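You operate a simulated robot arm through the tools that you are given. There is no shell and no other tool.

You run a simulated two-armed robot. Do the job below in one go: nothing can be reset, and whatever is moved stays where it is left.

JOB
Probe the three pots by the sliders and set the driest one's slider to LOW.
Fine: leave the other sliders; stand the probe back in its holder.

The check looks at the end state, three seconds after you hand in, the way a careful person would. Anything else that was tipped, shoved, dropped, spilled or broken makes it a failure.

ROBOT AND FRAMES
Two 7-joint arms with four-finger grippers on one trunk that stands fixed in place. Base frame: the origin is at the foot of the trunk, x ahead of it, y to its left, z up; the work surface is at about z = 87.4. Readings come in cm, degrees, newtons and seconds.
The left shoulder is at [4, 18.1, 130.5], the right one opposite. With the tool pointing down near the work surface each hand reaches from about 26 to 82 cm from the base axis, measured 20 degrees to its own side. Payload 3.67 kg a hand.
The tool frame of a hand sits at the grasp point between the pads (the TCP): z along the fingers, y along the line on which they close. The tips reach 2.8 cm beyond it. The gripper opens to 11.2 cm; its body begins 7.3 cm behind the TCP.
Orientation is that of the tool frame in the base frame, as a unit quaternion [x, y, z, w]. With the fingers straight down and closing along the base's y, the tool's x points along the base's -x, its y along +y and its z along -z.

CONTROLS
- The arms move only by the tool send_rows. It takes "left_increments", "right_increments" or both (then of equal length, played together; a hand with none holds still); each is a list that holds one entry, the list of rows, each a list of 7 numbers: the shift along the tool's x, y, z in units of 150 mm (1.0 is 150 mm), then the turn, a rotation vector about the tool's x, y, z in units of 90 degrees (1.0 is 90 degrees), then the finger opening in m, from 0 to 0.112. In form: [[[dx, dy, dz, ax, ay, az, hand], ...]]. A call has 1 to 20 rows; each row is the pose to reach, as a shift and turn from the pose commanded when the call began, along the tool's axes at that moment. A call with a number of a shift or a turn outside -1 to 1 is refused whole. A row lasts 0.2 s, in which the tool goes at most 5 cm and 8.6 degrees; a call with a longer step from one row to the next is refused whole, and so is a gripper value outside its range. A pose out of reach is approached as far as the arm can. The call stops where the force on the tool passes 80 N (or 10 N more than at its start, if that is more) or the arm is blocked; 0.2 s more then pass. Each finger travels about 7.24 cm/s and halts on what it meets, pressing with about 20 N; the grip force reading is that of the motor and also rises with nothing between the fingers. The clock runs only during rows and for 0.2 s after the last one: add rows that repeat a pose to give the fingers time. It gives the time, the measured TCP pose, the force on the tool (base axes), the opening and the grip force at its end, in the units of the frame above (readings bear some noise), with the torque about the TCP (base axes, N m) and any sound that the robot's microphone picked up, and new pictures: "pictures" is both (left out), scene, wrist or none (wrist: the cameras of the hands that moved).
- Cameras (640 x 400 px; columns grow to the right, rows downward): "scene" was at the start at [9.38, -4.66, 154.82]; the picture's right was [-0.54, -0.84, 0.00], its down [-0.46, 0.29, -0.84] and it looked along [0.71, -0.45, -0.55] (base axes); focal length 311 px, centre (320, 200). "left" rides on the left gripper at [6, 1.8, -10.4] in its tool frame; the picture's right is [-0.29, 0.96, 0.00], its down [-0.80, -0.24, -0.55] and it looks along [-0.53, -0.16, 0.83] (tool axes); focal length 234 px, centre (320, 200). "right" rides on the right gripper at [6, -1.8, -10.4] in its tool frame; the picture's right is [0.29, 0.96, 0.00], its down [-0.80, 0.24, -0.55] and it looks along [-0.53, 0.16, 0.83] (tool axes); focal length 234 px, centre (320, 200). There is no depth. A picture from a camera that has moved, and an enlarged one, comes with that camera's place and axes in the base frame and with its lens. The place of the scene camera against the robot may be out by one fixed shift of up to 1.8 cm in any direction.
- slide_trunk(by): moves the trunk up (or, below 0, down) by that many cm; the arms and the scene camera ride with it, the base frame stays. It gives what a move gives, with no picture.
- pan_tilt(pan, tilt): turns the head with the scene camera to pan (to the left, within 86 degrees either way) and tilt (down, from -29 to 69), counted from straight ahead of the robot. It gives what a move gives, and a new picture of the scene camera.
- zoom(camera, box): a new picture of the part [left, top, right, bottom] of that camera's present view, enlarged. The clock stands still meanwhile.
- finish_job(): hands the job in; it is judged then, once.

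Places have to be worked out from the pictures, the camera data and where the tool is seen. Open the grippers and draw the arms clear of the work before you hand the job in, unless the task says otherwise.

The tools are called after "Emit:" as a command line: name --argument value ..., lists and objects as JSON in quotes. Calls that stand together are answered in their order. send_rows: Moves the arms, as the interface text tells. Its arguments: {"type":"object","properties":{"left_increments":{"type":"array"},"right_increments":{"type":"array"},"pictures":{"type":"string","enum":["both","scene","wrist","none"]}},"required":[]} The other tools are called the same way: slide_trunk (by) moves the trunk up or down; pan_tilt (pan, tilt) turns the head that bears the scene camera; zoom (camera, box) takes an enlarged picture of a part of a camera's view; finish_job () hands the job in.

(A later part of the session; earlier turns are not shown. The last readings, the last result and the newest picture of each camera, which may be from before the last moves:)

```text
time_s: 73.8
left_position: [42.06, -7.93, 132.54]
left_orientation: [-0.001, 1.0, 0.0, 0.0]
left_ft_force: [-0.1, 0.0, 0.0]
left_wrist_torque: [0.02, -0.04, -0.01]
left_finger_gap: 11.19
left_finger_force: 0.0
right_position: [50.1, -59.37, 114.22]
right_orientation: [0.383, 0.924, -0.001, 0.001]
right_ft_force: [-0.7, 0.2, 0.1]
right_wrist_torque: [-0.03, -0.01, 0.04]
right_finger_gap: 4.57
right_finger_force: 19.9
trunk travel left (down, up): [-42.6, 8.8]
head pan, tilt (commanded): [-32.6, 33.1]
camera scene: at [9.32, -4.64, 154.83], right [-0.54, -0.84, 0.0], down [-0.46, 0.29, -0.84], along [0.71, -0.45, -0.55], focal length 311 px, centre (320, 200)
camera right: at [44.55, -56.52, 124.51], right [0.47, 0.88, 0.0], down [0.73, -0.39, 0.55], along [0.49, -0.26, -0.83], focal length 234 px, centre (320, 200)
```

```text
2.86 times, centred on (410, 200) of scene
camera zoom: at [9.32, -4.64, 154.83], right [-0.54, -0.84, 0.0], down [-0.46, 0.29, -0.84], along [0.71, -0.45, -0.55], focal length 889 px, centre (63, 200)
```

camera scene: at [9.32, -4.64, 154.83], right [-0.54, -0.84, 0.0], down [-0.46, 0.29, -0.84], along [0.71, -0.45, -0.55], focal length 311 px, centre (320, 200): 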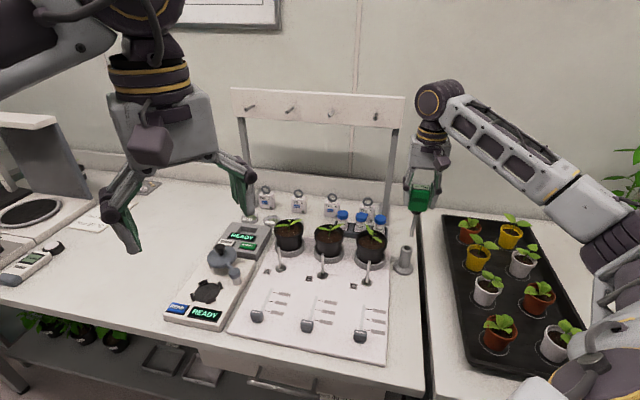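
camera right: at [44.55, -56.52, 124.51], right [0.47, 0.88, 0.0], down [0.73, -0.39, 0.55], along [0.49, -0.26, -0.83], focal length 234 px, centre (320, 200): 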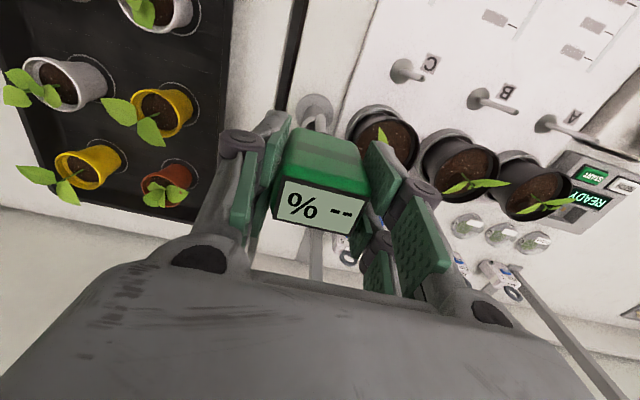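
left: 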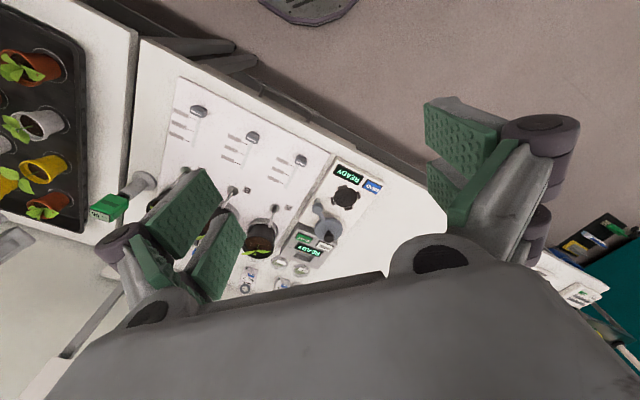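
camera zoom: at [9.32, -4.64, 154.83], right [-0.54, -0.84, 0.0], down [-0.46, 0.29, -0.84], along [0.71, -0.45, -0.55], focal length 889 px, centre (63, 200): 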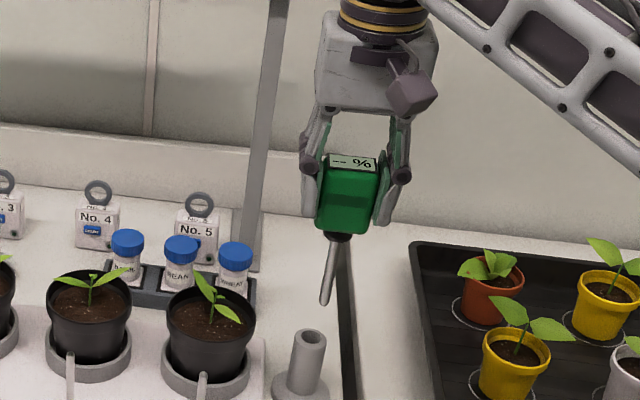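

The spike hangs straight. I move it over pot C's hole estimate (about [60.9, -56.1]) at a height above the leaves.

Emit:
send_rows --right_increments '[[[-0.04, 0.07, -0.018, 0, 0, 0, 0.02], [-0.09, 0.17, -0.018, 0, 0, 0, 0.02], [-0.15, 0.28, -0.018, 0, 0, 0, 0.02], [-0.21, 0.39, -0.018, 0, 0, 0, 0.02], [-0.27, 0.5, -0.018, 0, 0, 0, 0.02], [-0.32, 0.6, -0.018, 0, 0, 0, 0.02], [-0.3536, 0.662, -0.018, 0, 0, 0, 0.02], [-0.3536, 0.662, -0.018, 0, 0, 0, 0.02]]]'

Emit:
zoom --camera "right" --box '[260, 50, 380, 150]'

Emit:
zoom --camera "scene" --box '[340, 160, 420, 260]'

```text
time_s: 75.6
left_position: [42.17, -7.94, 132.53]
left_orientation: [0.001, 1.0, 0.0, 0.0]
left_ft_force: [-0.1, 0.0, -1.3]
left_wrist_torque: [-0.02, 0.0, -0.01]
left_finger_gap: 11.22
left_finger_force: 0.1
right_position: [60.91, -56.13, 114.43]
right_orientation: [0.382, 0.924, 0.0, 0.0]
right_ft_force: [-0.4, 1.0, -0.8]
right_wrist_torque: [0.02, 0.02, -0.02]
right_finger_gap: 4.55
right_finger_force: 19.8
trunk travel left (down, up): [-42.6, 8.8]
head pan, tilt (commanded): [-32.6, 33.1]
camera scene: at [9.36, -4.68, 154.82], right [-0.54, -0.84, 0.0], down [-0.46, 0.29, -0.84], along [0.71, -0.45, -0.55], focal length 311 px, centre (320, 200)
camera right: at [55.36, -53.27, 124.71], right [0.47, 0.88, 0.0], down [0.73, -0.39, 0.55], along [0.49, -0.26, -0.83], focal length 234 px, centre (320, 200)
```

scene: 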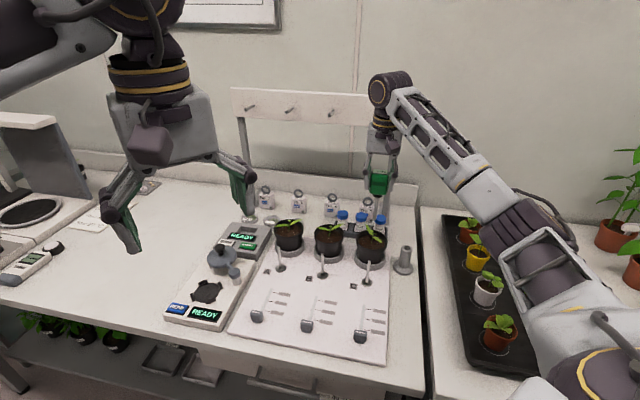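
right: 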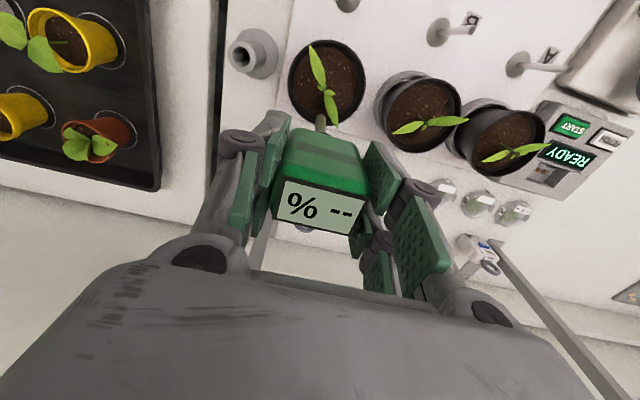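

```text
4.00 times, centred on (320, 100) of right
camera zoom: at [55.36, -53.27, 124.71], right [0.47, 0.88, 0.0], down [0.73, -0.39, 0.55], along [0.49, -0.26, -0.83], focal length 937 px, centre (320, 600)
```

zoom: 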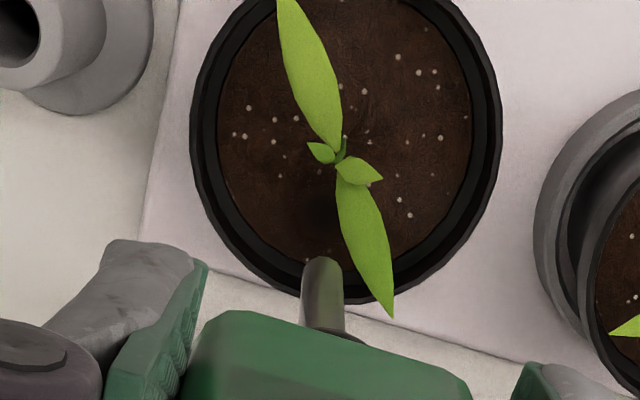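

```text
4.00 times, centred on (380, 210) of scene
camera zoom: at [9.36, -4.68, 154.82], right [-0.54, -0.84, 0.0], down [-0.46, 0.29, -0.84], along [0.71, -0.45, -0.55], focal length 1245 px, centre (80, 160)
```

zoom: 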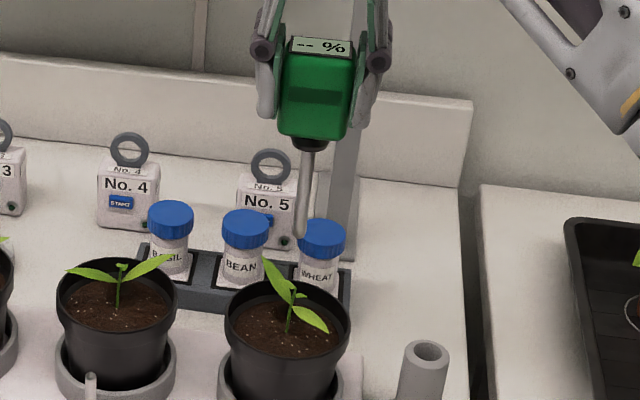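

The spike tip is near, and the hole shows as the dark spot just left of the back leaf. I zoom in to measure the remaining offset.

Emit:
zoom --camera "right" --box '[295, 80, 345, 125]'

```text
8.89 times, centred on (320, 102) of right
camera zoom: at [55.36, -53.27, 124.71], right [0.47, 0.88, 0.0], down [0.73, -0.39, 0.55], along [0.49, -0.26, -0.83], focal length 2082 px, centre (320, 1067)
```

zoom: 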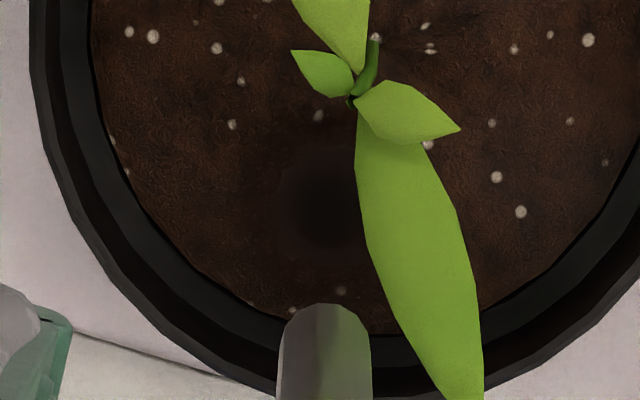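

The hole centre is about 0.25 cm farther back and 0.1 cm to the side of the spike's ground point. I correct that and lower to about 1.5 cm above the soil.

Emit:
send_rows --right_increments '[[[-0.0167, -0.0067, 0.02, 0, 0, 0, 0.02], [-0.0167, -0.0067, 0.1, 0, 0, 0, 0.02], [-0.0167, -0.0067, 0.18, 0, 0, 0, 0.02], [-0.0167, -0.0067, 0.26, 0, 0, 0, 0.02], [-0.0167, -0.0067, 0.33, 0, 0, 0, 0.02], [-0.0167, -0.0067, 0.38, 0, 0, 0, 0.02], [-0.0167, -0.0067, 0.38, 0, 0, 0, 0.02]]]' --pictures "wrist"

Emit:
zoom --camera "right" --box '[285, 80, 355, 140]'

Emit:
zoom --camera "scene" --box '[345, 190, 405, 260]'

```text
time_s: 77.2
left_position: [42.11, -7.91, 132.58]
left_orientation: [0.0, 1.0, 0.001, 0.0]
left_ft_force: [0.6, 0.0, 0.5]
left_wrist_torque: [0.02, 0.01, 0.0]
left_finger_gap: 11.21
left_finger_force: 0.1
right_position: [61.07, -56.45, 108.64]
right_orientation: [0.383, 0.924, 0.0, 0.001]
right_ft_force: [-0.4, -0.9, -1.6]
right_wrist_torque: [0.0, -0.03, 0.02]
right_finger_gap: 4.61
right_finger_force: 20.4
trunk travel left (down, up): [-42.6, 8.8]
head pan, tilt (commanded): [-32.6, 33.1]
camera right: at [55.53, -53.51, 118.99], right [0.47, 0.88, 0.0], down [0.73, -0.39, 0.55], along [0.49, -0.26, -0.83], focal length 234 px, centre (320, 200)
```

right: 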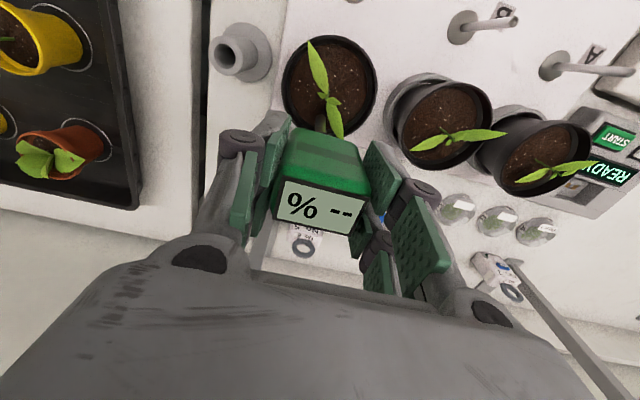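

```text
6.67 times, centred on (320, 110) of right
camera zoom: at [55.53, -53.51, 118.99], right [0.47, 0.88, 0.0], down [0.73, -0.39, 0.55], along [0.49, -0.26, -0.83], focal length 1561 px, centre (320, 800)
```

zoom: 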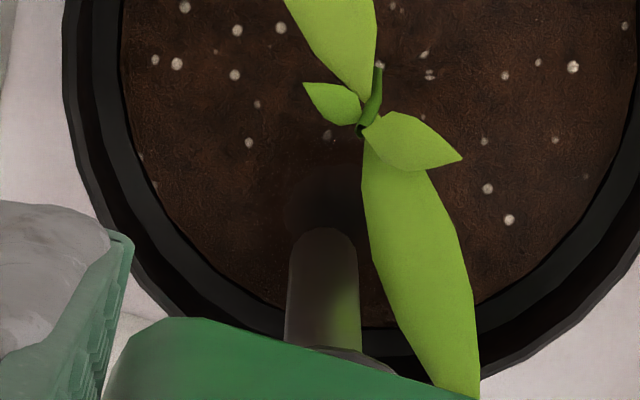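

```text
5.71 times, centred on (375, 225) of scene
camera zoom: at [9.39, -4.67, 154.82], right [-0.54, -0.84, 0.0], down [-0.46, 0.29, -0.84], along [0.71, -0.45, -0.55], focal length 1778 px, centre (6, 57)
```

zoom: 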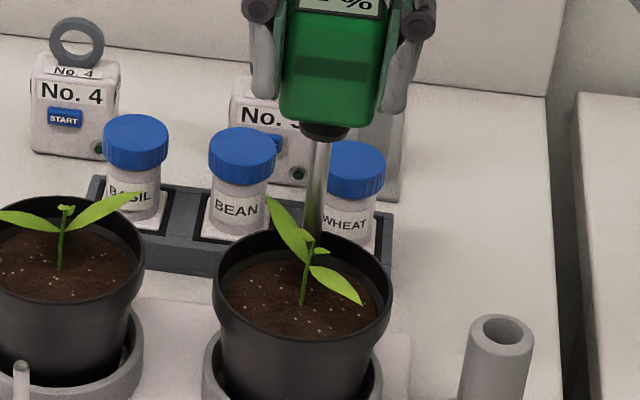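

Emit:
zoom --camera "right" --box '[305, 92, 340, 124]'

```text
12.50 times, centred on (322, 108) of right
camera zoom: at [55.53, -53.51, 118.99], right [0.47, 0.88, 0.0], down [0.73, -0.39, 0.55], along [0.49, -0.26, -0.83], focal length 2927 px, centre (289, 1350)
```

zoom: 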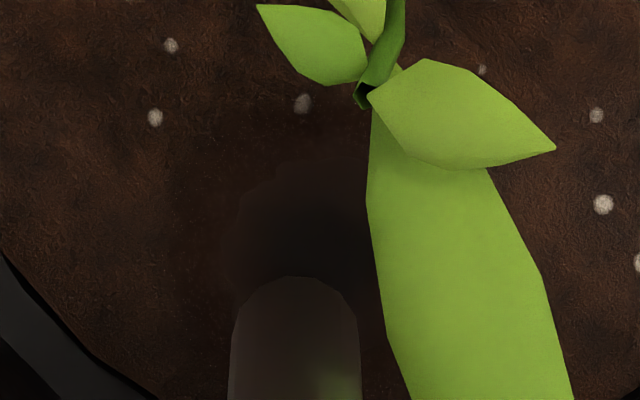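

The spike is lined up with the hole to within about 0.1 cm, and the leaf is just clear. I nudge 0.1 cm forward and lower gently, watching the force.

Emit:
send_rows --right_increments '[[[0.0067, 0.001, 0.02, 0, 0, 0, 0.02], [0.0067, 0.001, 0.05, 0, 0, 0, 0.02], [0.0067, 0.001, 0.08, 0, 0, 0, 0.02], [0.0067, 0.001, 0.1, 0, 0, 0, 0.02], [0.0067, 0.001, 0.12, 0, 0, 0, 0.02]]]' --pictures "wrist"

Emit:
zoom --camera "right" --box '[285, 80, 355, 140]'

```text
time_s: 78.4
left_position: [42.23, -8.01, 132.52]
left_orientation: [0.0, 1.0, 0.0, 0.0]
left_ft_force: [-0.3, 0.8, 0.7]
left_wrist_torque: [0.0, -0.01, -0.01]
left_finger_gap: 11.2
left_finger_force: 0.0
right_position: [61.07, -56.17, 106.8]
right_orientation: [0.383, 0.924, 0.0, 0.0]
right_ft_force: [0.6, 0.1, -1.0]
right_wrist_torque: [0.0, 0.01, -0.01]
right_finger_gap: 4.55
right_finger_force: 19.5
trunk travel left (down, up): [-42.6, 8.8]
head pan, tilt (commanded): [-32.6, 33.1]
camera right: at [55.46, -53.43, 117.19], right [0.47, 0.88, 0.0], down [0.73, -0.39, 0.55], along [0.49, -0.26, -0.83], focal length 234 px, centre (320, 200)
```

right: 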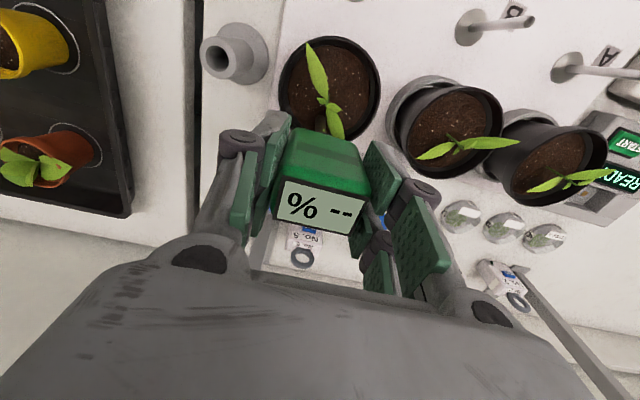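

```text
6.67 times, centred on (320, 110) of right
camera zoom: at [55.46, -53.43, 117.19], right [0.47, 0.88, 0.0], down [0.73, -0.39, 0.55], along [0.49, -0.26, -0.83], focal length 1561 px, centre (320, 800)
```

zoom: 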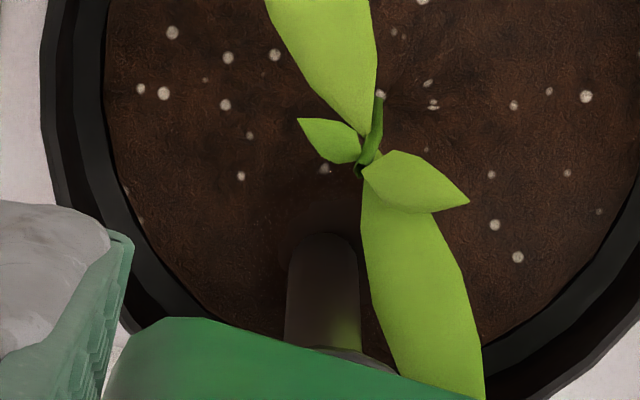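

No resistance at the soil level, so the spike is entering the hole. I go on down 0.8 cm.

Emit:
send_rows --right_increments '[[[0, 0, 0.02, 0, 0, 0, 0.02], [0, 0, 0.04, 0, 0, 0, 0.02], [0, 0, 0.053, 0, 0, 0, 0.02]]]' --pictures "wrist"

Emit:
zoom --camera "right" --box '[285, 80, 355, 140]'

```text
time_s: 79.2
left_position: [42.22, -7.89, 132.51]
left_orientation: [0.0, 1.0, 0.0, 0.0]
left_ft_force: [0.2, -0.7, 0.7]
left_wrist_torque: [-0.02, -0.01, -0.01]
left_finger_gap: 11.2
left_finger_force: 0.0
right_position: [60.94, -56.17, 106.12]
right_orientation: [0.383, 0.924, 0.0, 0.0]
right_ft_force: [-0.1, 0.1, -0.6]
right_wrist_torque: [0.02, 0.01, -0.02]
right_finger_gap: 4.57
right_finger_force: 19.9
trunk travel left (down, up): [-42.6, 8.8]
head pan, tilt (commanded): [-32.6, 33.1]
camera right: at [55.43, -53.46, 116.39], right [0.47, 0.88, 0.0], down [0.73, -0.39, 0.55], along [0.49, -0.26, -0.83], focal length 234 px, centre (320, 200)
```

right: 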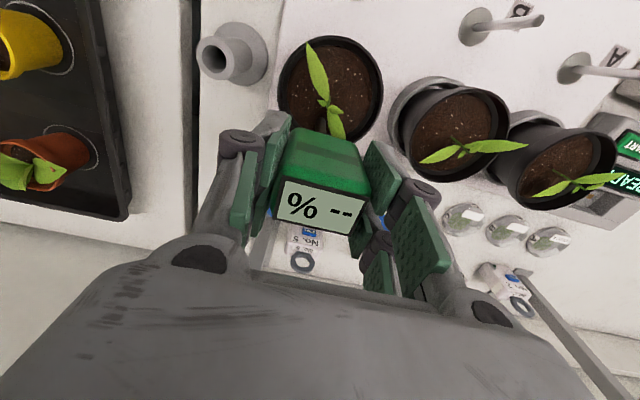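

```text
6.67 times, centred on (320, 110) of right
camera zoom: at [55.43, -53.46, 116.39], right [0.47, 0.88, 0.0], down [0.73, -0.39, 0.55], along [0.49, -0.26, -0.83], focal length 1561 px, centre (320, 800)
```

zoom: 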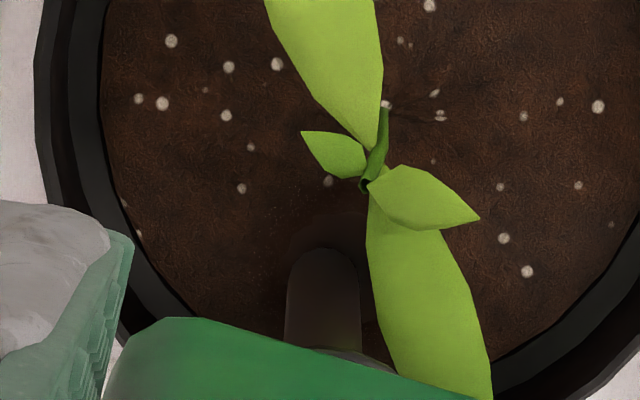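

It slides in freely: the hole is real. I lower another 1.5 cm and watch the display.

Emit:
send_rows --right_increments '[[[0, 0, 0.025, 0, 0, 0, 0.02], [0, 0, 0.05, 0, 0, 0, 0.02], [0, 0, 0.075, 0, 0, 0, 0.02], [0, 0, 0.1, 0, 0, 0, 0.02], [0, 0, 0.1, 0, 0, 0, 0.02]]]'

Emit:
zoom --camera "right" --box '[240, 80, 400, 250]'

Emit:
zoom --camera "scene" --box '[345, 190, 405, 260]'

```text
time_s: 80.4
left_position: [42.15, -8.08, 132.52]
left_orientation: [0.0, 1.0, -0.001, 0.0]
left_ft_force: [-1.3, -0.4, -0.1]
left_wrist_torque: [-0.01, 0.01, -0.01]
left_finger_gap: 11.19
left_finger_force: 0.0
right_position: [61.03, -56.3, 104.57]
right_orientation: [0.383, 0.924, 0.0, 0.001]
right_ft_force: [-0.4, -0.8, -1.4]
right_wrist_torque: [0.02, 0.02, -0.02]
right_finger_gap: 4.58
right_finger_force: 19.9
trunk travel left (down, up): [-42.6, 8.8]
head pan, tilt (commanded): [-32.6, 33.1]
camera scene: at [9.4, -4.67, 154.82], right [-0.54, -0.84, 0.0], down [-0.46, 0.29, -0.84], along [0.71, -0.45, -0.55], focal length 311 px, centre (320, 200)
camera right: at [55.42, -53.45, 114.92], right [0.47, 0.88, 0.0], down [0.73, -0.39, 0.55], along [0.49, -0.26, -0.83], focal length 234 px, centre (320, 200)
```

scene: 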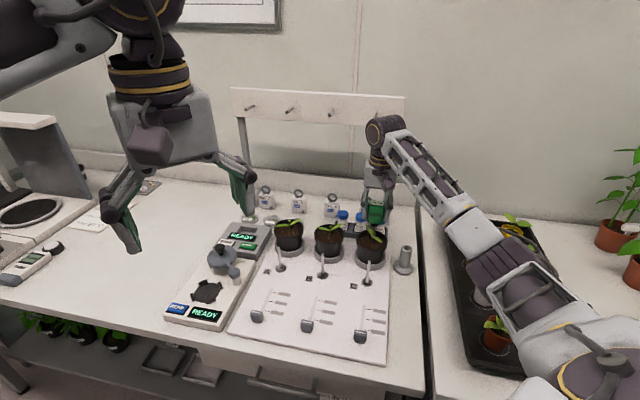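
right: 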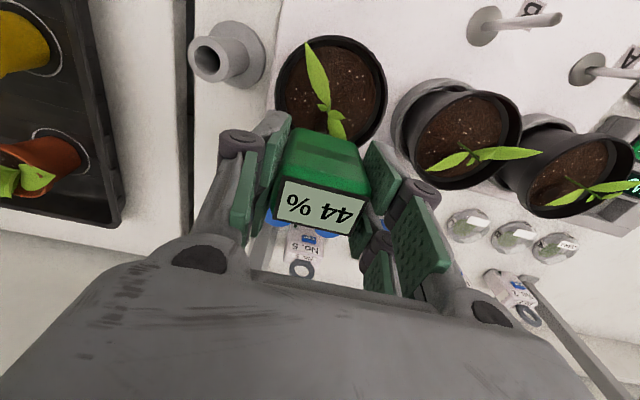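

```text
2.35 times, centred on (320, 165) of right
camera zoom: at [55.42, -53.45, 114.92], right [0.47, 0.88, 0.0], down [0.73, -0.39, 0.55], along [0.49, -0.26, -0.83], focal length 551 px, centre (320, 282)
```

zoom: 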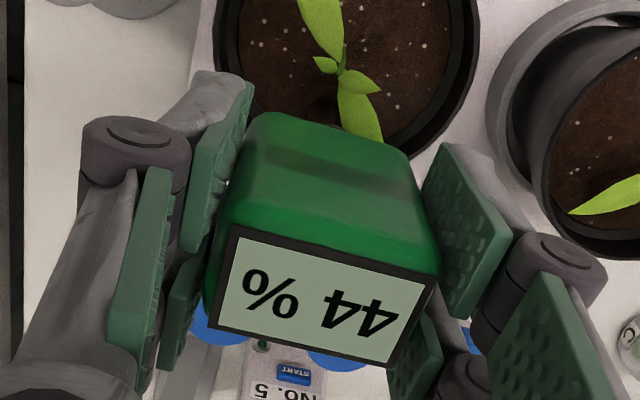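

```text
5.71 times, centred on (375, 225) of scene
camera zoom: at [9.4, -4.67, 154.82], right [-0.54, -0.84, 0.0], down [-0.46, 0.29, -0.84], along [0.71, -0.45, -0.55], focal length 1778 px, centre (6, 57)
```

zoom: 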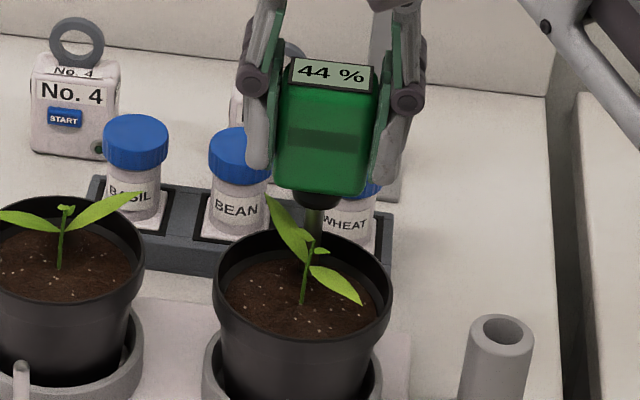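

Pot C reads 44 %. I hold for a moment to make sure the value is settled.

Emit:
send_rows --right_increments '[[[0, 0, 0, 0, 0, 0, 0.02], [0, 0, 0, 0, 0, 0, 0.02], [0, 0, 0, 0, 0, 0, 0.02], [0, 0, 0, 0, 0, 0, 0.02], [0, 0, 0, 0, 0, 0, 0.02], [0, 0, 0, 0, 0, 0, 0.02], [0, 0, 0, 0, 0, 0, 0.02], [0, 0, 0, 0, 0, 0, 0.02]]]' --pictures "none"

Emit:
zoom --camera "scene" --box '[355, 190, 395, 220]'

```text
time_s: 82.2
left_position: [42.13, -7.91, 132.64]
left_orientation: [0.0, 1.0, 0.001, 0.0]
left_ft_force: [0.0, 0.0, 0.4]
left_wrist_torque: [-0.03, 0.0, 0.01]
left_finger_gap: 11.2
left_finger_force: 0.1
right_position: [61.16, -56.24, 104.69]
right_orientation: [0.383, 0.924, 0.0, 0.0]
right_ft_force: [-0.1, 0.2, -1.1]
right_wrist_torque: [0.02, -0.01, 0.01]
right_finger_gap: 4.56
right_finger_force: 20.1
trunk travel left (down, up): [-42.6, 8.8]
head pan, tilt (commanded): [-32.6, 33.1]
```

```text
13.33 times, centred on (375, 205) of scene
camera zoom: at [9.4, -4.67, 154.82], right [-0.54, -0.84, 0.0], down [-0.46, 0.29, -0.84], along [0.71, -0.45, -0.55], focal length 4150 px, centre (-413, 133)
```

zoom: 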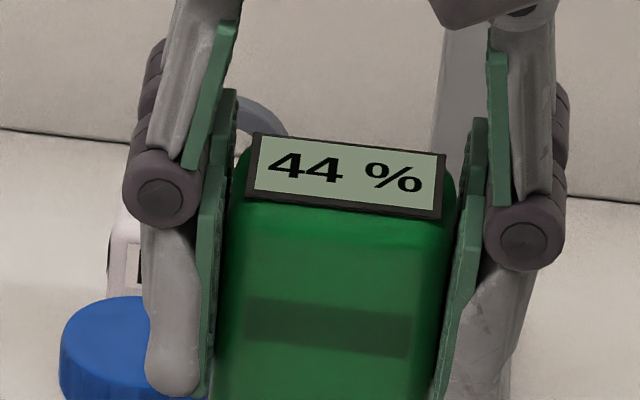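

Pot C is settled at 44 %. I raise the spike straight out and move 12.3 cm along to pot B's hole.

Emit:
send_rows --right_increments '[[[0, 0, -0.08, 0, 0, 0, 0.02], [0, 0, -0.18, 0, 0, 0, 0.02], [0, 0, -0.3, 0, 0, 0, 0.02], [0, 0, -0.42, 0, 0, 0, 0.02], [0, 0, -0.55, 0, 0, 0, 0.02], [0, 0, -0.66, 0, 0, 0, 0.02], [0, 0.1, -0.68, 0, 0, 0, 0.02], [0, 0.22, -0.68, 0, 0, 0, 0.02], [0, 0.35, -0.68, 0, 0, 0, 0.02], [0, 0.48, -0.68, 0, 0, 0, 0.02], [0, 0.61, -0.68, 0, 0, 0, 0.02], [0, 0.74, -0.68, 0, 0, 0, 0.02], [0, 0.82, -0.68, 0, 0, 0, 0.02], [0, 0.82, -0.68, 0, 0, 0, 0.02]]]'

Emit:
zoom --camera "right" --box '[280, 60, 360, 140]'

Emit:
zoom --camera "right" --box '[295, 80, 345, 125]'

```text
time_s: 85.2
left_position: [42.1, -8.01, 132.54]
left_orientation: [0.0, 1.0, 0.001, 0.0]
left_ft_force: [0.6, -0.2, -0.2]
left_wrist_torque: [0.01, -0.02, 0.0]
left_finger_gap: 11.16
left_finger_force: 0.2
right_position: [69.78, -47.45, 114.87]
right_orientation: [0.382, 0.924, 0.0, 0.0]
right_ft_force: [-0.9, 0.2, -0.4]
right_wrist_torque: [0.02, 0.01, 0.04]
right_finger_gap: 4.59
right_finger_force: 19.8
trunk travel left (down, up): [-42.6, 8.8]
head pan, tilt (commanded): [-32.6, 33.1]
camera scene: at [9.38, -4.7, 154.82], right [-0.54, -0.84, 0.0], down [-0.46, 0.29, -0.84], along [0.71, -0.45, -0.55], focal length 311 px, centre (320, 200)
camera right: at [64.12, -44.77, 125.13], right [0.47, 0.88, 0.0], down [0.73, -0.39, 0.55], along [0.49, -0.26, -0.83], focal length 234 px, centre (320, 200)
```

scene: 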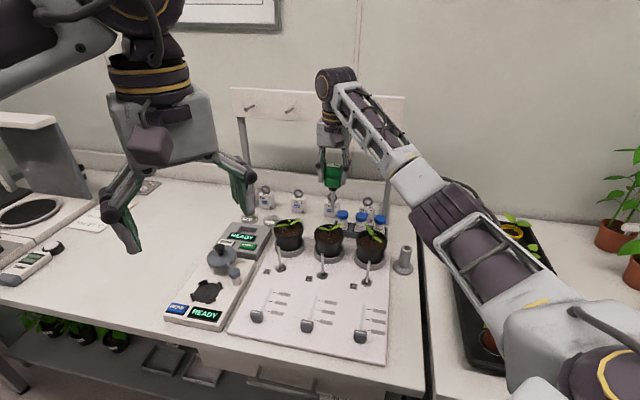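
right: 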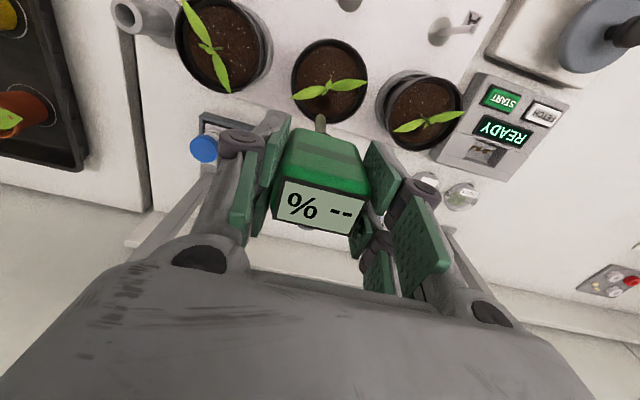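

```text
5.00 times, centred on (320, 100) of right
camera zoom: at [64.12, -44.77, 125.13], right [0.47, 0.88, 0.0], down [0.73, -0.39, 0.55], along [0.49, -0.26, -0.83], focal length 1171 px, centre (320, 700)
```

zoom: 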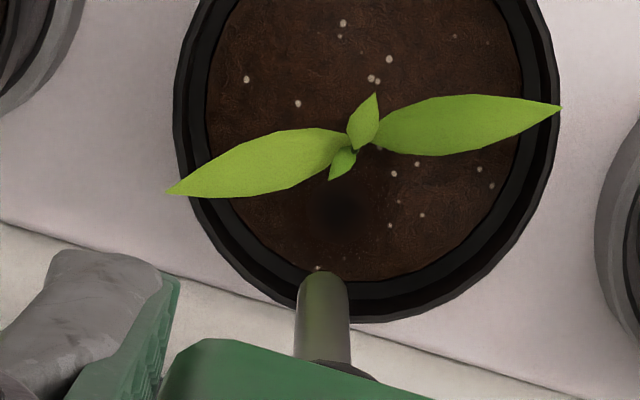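

```text
8.89 times, centred on (320, 102) of right
camera zoom: at [64.12, -44.77, 125.13], right [0.47, 0.88, 0.0], down [0.73, -0.39, 0.55], along [0.49, -0.26, -0.83], focal length 2082 px, centre (320, 1067)
```

zoom: 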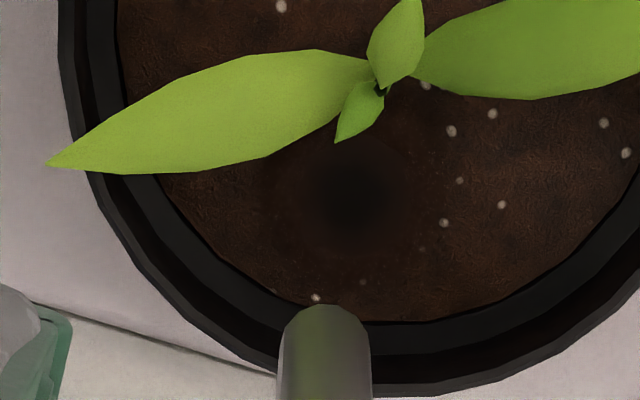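

Compared with pot C's successful alignment, pot B's hole is about 0.4 cm farther along and 0.15 cm nearer. I correct and lower to just above the soil to check.

Emit:
send_rows --right_increments '[[[0.01, 0.027, 0.02, 0, 0, 0, 0.02], [0.01, 0.027, 0.1, 0, 0, 0, 0.02], [0.01, 0.027, 0.2, 0, 0, 0, 0.02], [0.01, 0.027, 0.3, 0, 0, 0, 0.02], [0.01, 0.027, 0.38, 0, 0, 0, 0.02], [0.01, 0.027, 0.413, 0, 0, 0, 0.02], [0.01, 0.027, 0.413, 0, 0, 0, 0.02]]]' --pictures "wrist"

Emit:
zoom --camera "right" --box '[305, 92, 340, 124]'

Emit:
zoom --camera "right" --box '[285, 80, 355, 140]'

```text
time_s: 86.8
left_position: [42.27, -7.84, 132.58]
left_orientation: [0.001, 1.0, 0.0, 0.0]
left_ft_force: [0.6, 0.1, -0.3]
left_wrist_torque: [-0.03, -0.03, 0.01]
left_finger_gap: 11.19
left_finger_force: 0.1
right_position: [69.9, -47.19, 108.58]
right_orientation: [0.383, 0.924, 0.0, 0.0]
right_ft_force: [0.2, -0.2, -1.2]
right_wrist_torque: [0.0, -0.02, 0.05]
right_finger_gap: 4.57
right_finger_force: 20.1
trunk travel left (down, up): [-42.6, 8.8]
head pan, tilt (commanded): [-32.6, 33.1]
camera right: at [64.31, -44.37, 118.9], right [0.47, 0.88, 0.0], down [0.73, -0.39, 0.55], along [0.49, -0.26, -0.83], focal length 234 px, centre (320, 200)
```

right: 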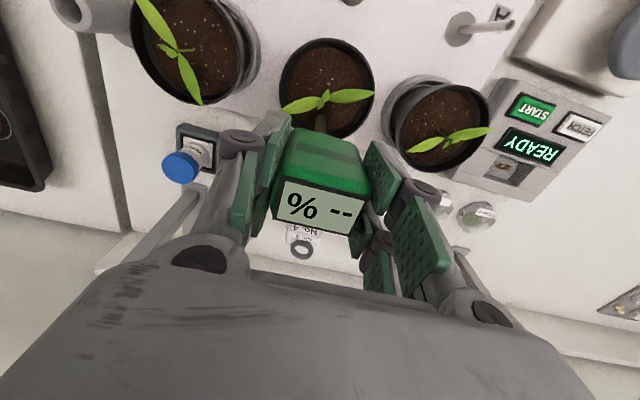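

```text
12.50 times, centred on (322, 108) of right
camera zoom: at [64.31, -44.37, 118.9], right [0.47, 0.88, 0.0], down [0.73, -0.39, 0.55], along [0.49, -0.26, -0.83], focal length 2927 px, centre (289, 1350)
```

zoom: 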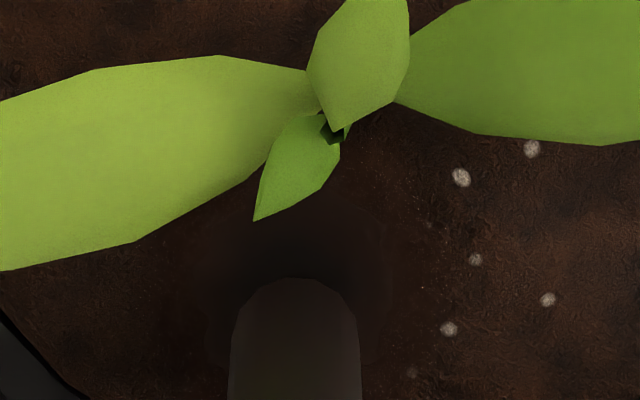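

```text
6.67 times, centred on (320, 110) of right
camera zoom: at [64.31, -44.37, 118.9], right [0.47, 0.88, 0.0], down [0.73, -0.39, 0.55], along [0.49, -0.26, -0.83], focal length 1561 px, centre (320, 800)
```

zoom: 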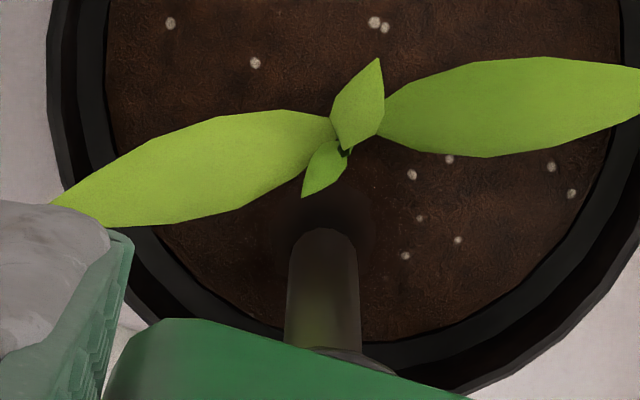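

The spike is centred over pot B's hole. I lower it slowly into the hole.

Emit:
send_rows --right_increments '[[[0, 0.003, 0.03, 0, 0, 0, 0.02], [0, 0.003, 0.06, 0, 0, 0, 0.02], [0, 0.003, 0.09, 0, 0, 0, 0.02], [0, 0.003, 0.12, 0, 0, 0, 0.02], [0, 0.003, 0.14, 0, 0, 0, 0.02], [0, 0.003, 0.16, 0, 0, 0, 0.02]]]' --pictures "wrist"

Emit:
zoom --camera "right" --box '[285, 80, 355, 140]'

```text
time_s: 88.2
left_position: [42.25, -8.01, 132.5]
left_orientation: [0.0, 1.0, 0.0, 0.0]
left_ft_force: [-0.5, -1.5, 0.7]
left_wrist_torque: [-0.01, 0.03, 0.0]
left_finger_gap: 11.18
left_finger_force: 0.2
right_position: [69.9, -47.3, 106.15]
right_orientation: [0.384, 0.924, 0.0, 0.0]
right_ft_force: [0.4, -0.7, -1.1]
right_wrist_torque: [-0.02, -0.02, 0.01]
right_finger_gap: 4.59
right_finger_force: 20.4
trunk travel left (down, up): [-42.6, 8.8]
head pan, tilt (commanded): [-32.6, 33.1]
camera right: at [64.34, -44.36, 116.54], right [0.47, 0.88, 0.0], down [0.73, -0.39, 0.55], along [0.49, -0.26, -0.83], focal length 234 px, centre (320, 200)
```

right: 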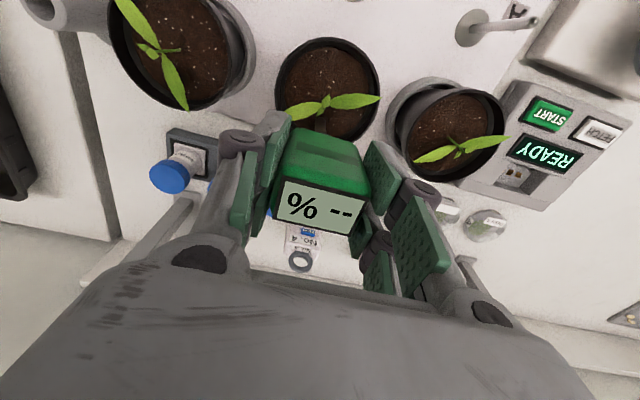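

```text
6.67 times, centred on (320, 110) of right
camera zoom: at [64.34, -44.36, 116.54], right [0.47, 0.88, 0.0], down [0.73, -0.39, 0.55], along [0.49, -0.26, -0.83], focal length 1561 px, centre (320, 800)
```

zoom: 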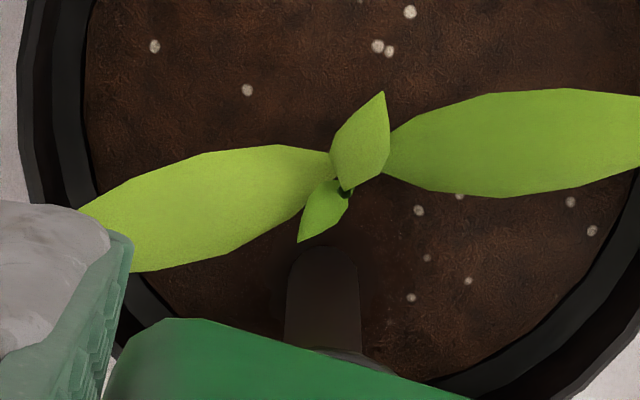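

It's entering freely. I lower 1.5 cm more and read.

Emit:
send_rows --right_increments '[[[0, 0, 0.025, 0, 0, 0, 0.02], [0, 0, 0.05, 0, 0, 0, 0.02], [0, 0, 0.075, 0, 0, 0, 0.02], [0, 0, 0.1, 0, 0, 0, 0.02], [0, 0, 0.1, 0, 0, 0, 0.02], [0, 0, 0.1, 0, 0, 0, 0.02], [0, 0, 0.1, 0, 0, 0, 0.02], [0, 0, 0.1, 0, 0, 0, 0.02]]]' --pictures "wrist"

Emit:
zoom --camera "scene" --box '[305, 180, 365, 240]'

Emit:
zoom --camera "right" --box '[260, 160, 380, 250]'

```text
time_s: 90.0
left_position: [42.22, -7.87, 132.44]
left_orientation: [-0.001, 1.0, -0.001, 0.0]
left_ft_force: [-0.5, -0.3, 0.4]
left_wrist_torque: [-0.01, 0.0, 0.01]
left_finger_gap: 11.21
left_finger_force: 0.1
right_position: [69.88, -47.17, 104.65]
right_orientation: [0.382, 0.924, 0.0, 0.0]
right_ft_force: [-0.2, -0.4, -0.9]
right_wrist_torque: [-0.04, -0.02, 0.02]
right_finger_gap: 4.59
right_finger_force: 19.6
trunk travel left (down, up): [-42.6, 8.8]
head pan, tilt (commanded): [-32.6, 33.1]
camera right: at [64.31, -44.34, 115.03], right [0.47, 0.88, 0.0], down [0.73, -0.39, 0.55], along [0.49, -0.26, -0.83], focal length 234 px, centre (320, 200)
```

right: 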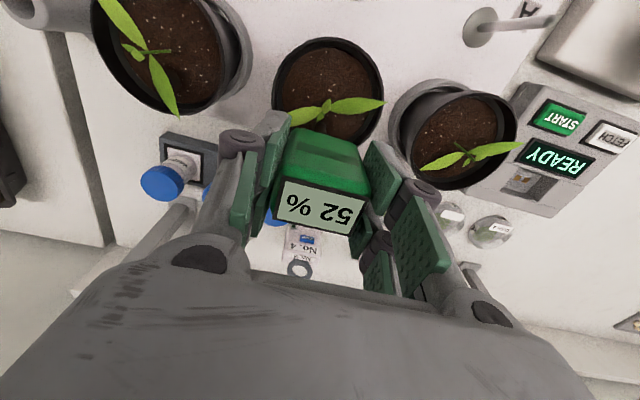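

```text
6.67 times, centred on (335, 210) of scene
camera zoom: at [9.4, -4.66, 154.82], right [-0.54, -0.84, 0.0], down [-0.46, 0.29, -0.84], along [0.71, -0.45, -0.55], focal length 2075 px, centre (220, 133)
```

zoom: 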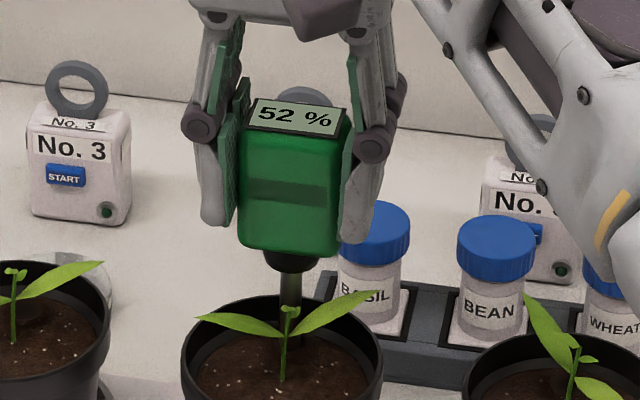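

```text
4.44 times, centred on (320, 205) of right
camera zoom: at [64.31, -44.34, 115.03], right [0.47, 0.88, 0.0], down [0.73, -0.39, 0.55], along [0.49, -0.26, -0.83], focal length 1041 px, centre (320, 178)
```

zoom: 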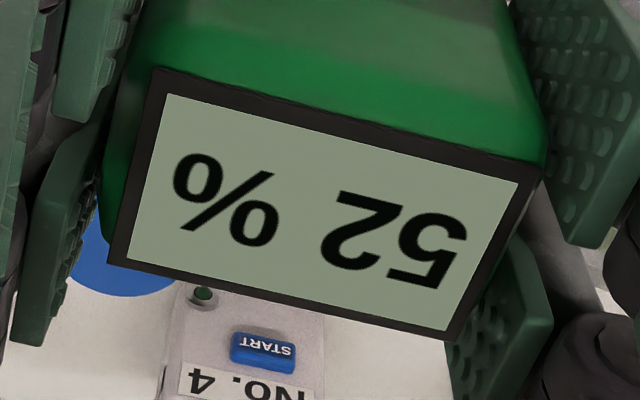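

Pot B reads 52 %. I raise out and move on to pot A by the same spacing (12.75 cm).

Emit:
send_rows --right_increments '[[[0, 0, -0.08, 0, 0, 0, 0.02], [0, 0, -0.18, 0, 0, 0, 0.02], [0, 0, -0.3, 0, 0, 0, 0.02], [0, 0, -0.42, 0, 0, 0, 0.02], [0, 0, -0.55, 0, 0, 0, 0.02], [0, 0, -0.66, 0, 0, 0, 0.02], [0.002, 0.1, -0.68, 0, 0, 0, 0.02], [0.004, 0.22, -0.68, 0, 0, 0, 0.02], [0.006, 0.35, -0.68, 0, 0, 0, 0.02], [0.008, 0.48, -0.68, 0, 0, 0, 0.02], [0.01, 0.61, -0.68, 0, 0, 0, 0.02], [0.01, 0.74, -0.68, 0, 0, 0, 0.02], [0.01, 0.85, -0.68, 0, 0, 0, 0.02], [0.01, 0.85, -0.68, 0, 0, 0, 0.02]]]'

Emit:
zoom --camera "right" --box '[280, 60, 360, 140]'

Emit:
zoom --camera "right" --box '[295, 80, 345, 125]'

```text
time_s: 93.0
left_position: [42.07, -8.02, 132.5]
left_orientation: [0.0, 1.0, -0.001, 0.0]
left_ft_force: [-0.5, 0.2, -1.2]
left_wrist_torque: [-0.01, -0.03, 0.01]
left_finger_gap: 11.19
left_finger_force: 0.0
right_position: [78.03, -38.12, 114.92]
right_orientation: [0.383, 0.924, 0.001, -0.001]
right_ft_force: [0.0, 0.3, -0.9]
right_wrist_torque: [0.0, 0.01, 0.01]
right_finger_gap: 4.56
right_finger_force: 20.4
right hand out of reach, approached as far as the arm can: row 13, 14
trunk travel left (down, up): [-42.6, 8.8]
head pan, tilt (commanded): [-32.6, 33.1]
camera scene: at [9.43, -4.77, 154.82], right [-0.54, -0.84, 0.0], down [-0.46, 0.3, -0.84], along [0.71, -0.45, -0.55], focal length 311 px, centre (320, 200)
camera right: at [72.45, -35.31, 125.22], right [0.47, 0.88, 0.0], down [0.73, -0.39, 0.55], along [0.49, -0.26, -0.83], focal length 234 px, centre (320, 200)
```

scene: 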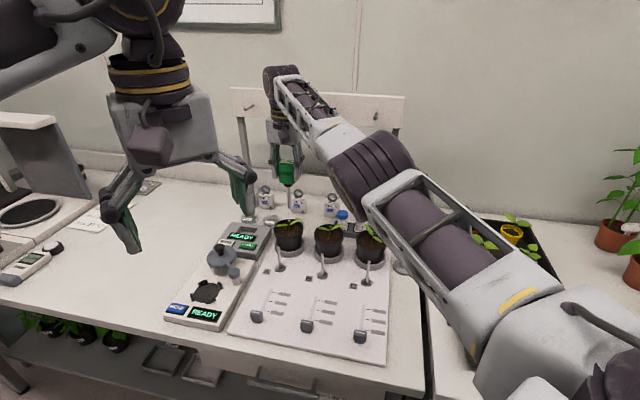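
right: 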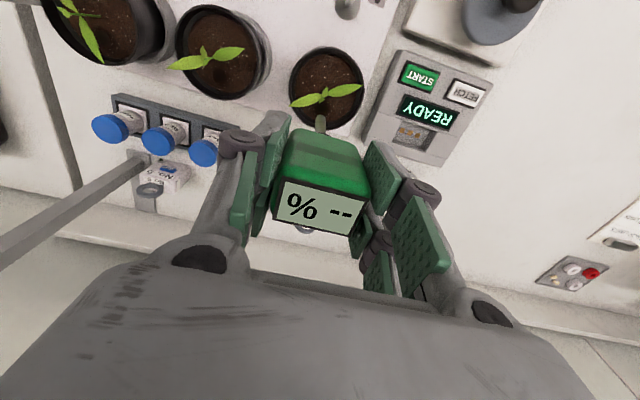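

```text
5.00 times, centred on (320, 100) of right
camera zoom: at [72.45, -35.31, 125.22], right [0.47, 0.88, 0.0], down [0.73, -0.39, 0.55], along [0.49, -0.26, -0.83], focal length 1171 px, centre (320, 700)
```

zoom: 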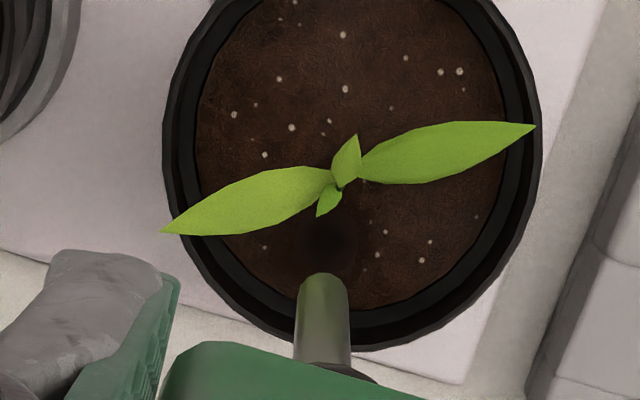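

```text
8.89 times, centred on (320, 102) of right
camera zoom: at [72.45, -35.31, 125.22], right [0.47, 0.88, 0.0], down [0.73, -0.39, 0.55], along [0.49, -0.26, -0.83], focal length 2082 px, centre (320, 1067)
```

zoom: 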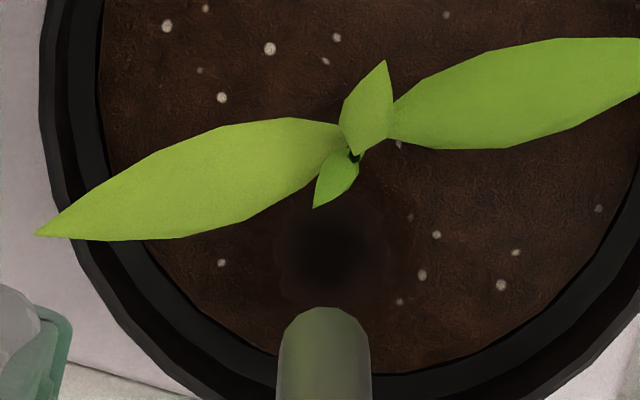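

Pot A is just at the edge of reach (0.7 cm short). Leaning the hand 5° forward brings the wrist closer while letting the spike reach back to the hole.

Emit:
send_rows --right_increments '[[[0.018, -0.006, 0, 0, -0.0185, 0, 0.02], [0.036, -0.013, 0, 0, -0.037, 0, 0.02], [0.0533, -0.0193, 0, 0, -0.0556, 0, 0.02], [0.0533, -0.0193, 0, 0, -0.0556, 0, 0.02]]]' --pictures "wrist"

Emit:
zoom --camera "right" --box '[295, 80, 345, 125]'

```text
time_s: 94.0
left_position: [42.05, -8.02, 132.53]
left_orientation: [0.001, 1.0, 0.0, 0.0]
left_ft_force: [0.3, -0.3, -0.5]
left_wrist_torque: [0.02, -0.02, 0.01]
left_finger_gap: 11.23
left_finger_force: 0.1
right_position: [77.21, -37.73, 114.96]
right_orientation: [0.382, 0.923, -0.016, 0.04]
right_ft_force: [-0.4, -0.7, -1.3]
right_wrist_torque: [0.03, 0.01, -0.01]
right_finger_gap: 4.54
right_finger_force: 19.8
trunk travel left (down, up): [-42.6, 8.8]
head pan, tilt (commanded): [-32.6, 33.1]
camera right: at [71.04, -34.22, 124.67], right [0.47, 0.88, -0.03], down [0.7, -0.36, 0.62], along [0.54, -0.31, -0.78], focal length 234 px, centre (320, 200)
```

right: 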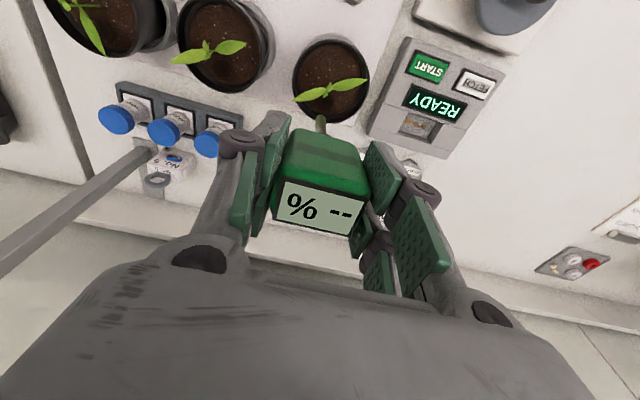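

```text
8.89 times, centred on (320, 102) of right
camera zoom: at [71.04, -34.22, 124.67], right [0.47, 0.88, -0.03], down [0.7, -0.36, 0.62], along [0.54, -0.31, -0.78], focal length 2082 px, centre (320, 1067)
```

zoom: 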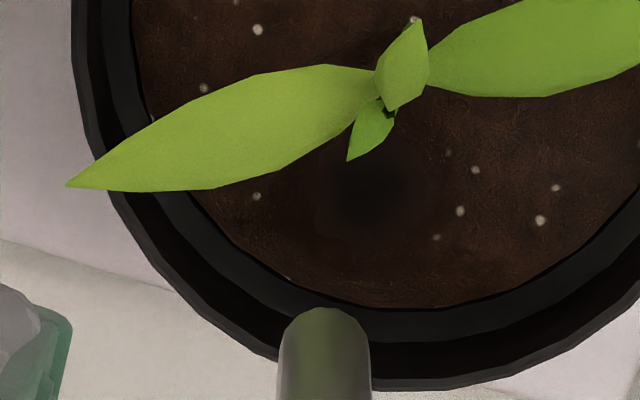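

The hole lies about 0.56 cm farther along and 0.2 cm nearer for a descent along the spike's axis. I correct and lower 6 cm to check.

Emit:
send_rows --right_increments '[[[0.0133, 0.0373, 0.02, 0, 0, 0, 0.02], [0.0133, 0.0373, 0.1, 0, 0, 0, 0.02], [0.0133, 0.0373, 0.2, 0, 0, 0, 0.02], [0.0133, 0.0373, 0.3, 0, 0, 0, 0.02], [0.0133, 0.0373, 0.37, 0, 0, 0, 0.02], [0.0133, 0.0373, 0.407, 0, 0, 0, 0.02], [0.0133, 0.0373, 0.407, 0, 0, 0, 0.02]]]' --pictures "wrist"

Emit:
zoom --camera "right" --box '[305, 92, 340, 124]'

Emit:
zoom --camera "right" --box '[285, 80, 355, 140]'

Emit:
zoom --camera "scene" --box '[250, 160, 330, 260]'

```text
time_s: 95.6
left_position: [42.26, -7.95, 132.55]
left_orientation: [0.0, 1.0, 0.0, 0.0]
left_ft_force: [0.5, 0.4, 0.1]
left_wrist_torque: [0.01, 0.01, 0.01]
left_finger_gap: 11.23
left_finger_force: 0.0
right_position: [77.91, -37.53, 108.74]
right_orientation: [0.381, 0.924, -0.016, 0.041]
right_ft_force: [-1.2, 0.8, -1.2]
right_wrist_torque: [-0.03, 0.01, 0.01]
right_finger_gap: 4.57
right_finger_force: 19.7
trunk travel left (down, up): [-42.6, 8.8]
head pan, tilt (commanded): [-32.6, 33.1]
camera right: at [71.68, -34.03, 118.56], right [0.47, 0.88, -0.03], down [0.7, -0.36, 0.62], along [0.54, -0.31, -0.78], focal length 234 px, centre (320, 200)
```

right: 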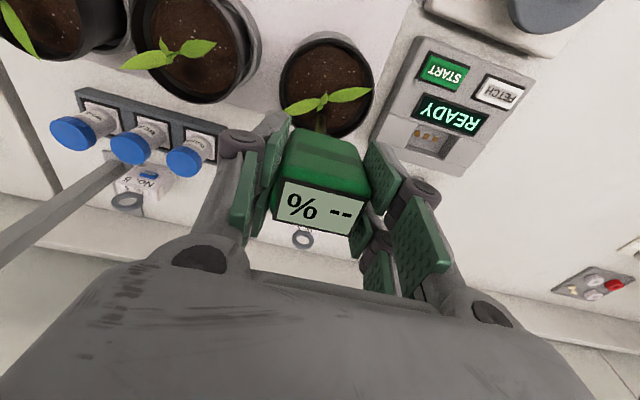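

```text
12.50 times, centred on (322, 108) of right
camera zoom: at [71.68, -34.03, 118.56], right [0.47, 0.88, -0.03], down [0.7, -0.36, 0.62], along [0.54, -0.31, -0.78], focal length 2927 px, centre (289, 1350)
```

zoom: 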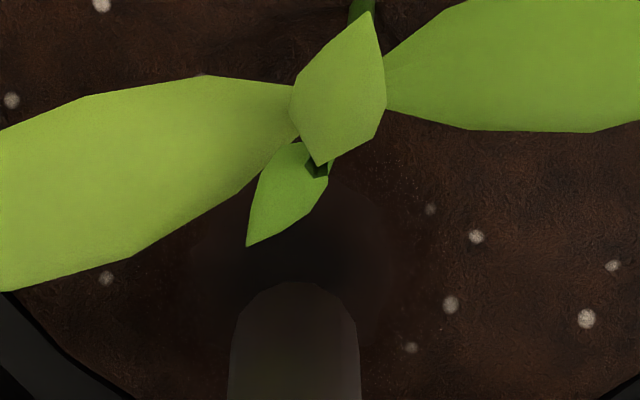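

```text
6.67 times, centred on (320, 110) of right
camera zoom: at [71.68, -34.03, 118.56], right [0.47, 0.88, -0.03], down [0.7, -0.36, 0.62], along [0.54, -0.31, -0.78], focal length 1561 px, centre (320, 800)
```

zoom: 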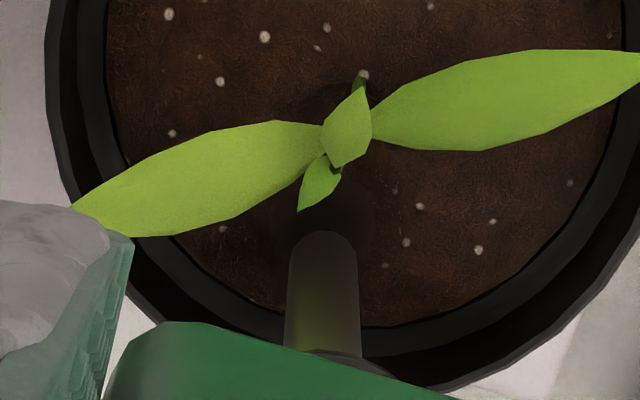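

```text
4.00 times, centred on (290, 210) of scene
camera zoom: at [9.4, -4.65, 154.82], right [-0.54, -0.84, 0.0], down [-0.46, 0.29, -0.84], along [0.71, -0.45, -0.55], focal length 1245 px, centre (440, 160)
```

zoom: 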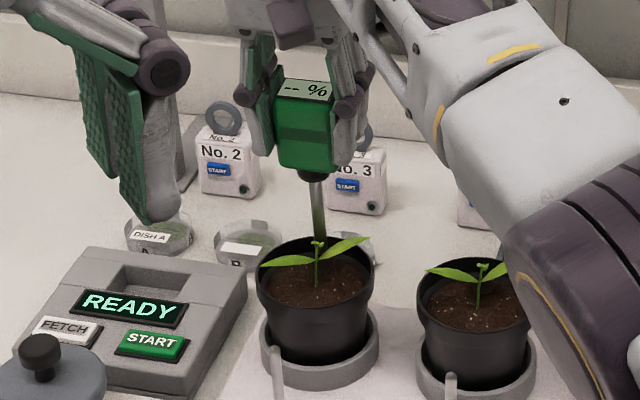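

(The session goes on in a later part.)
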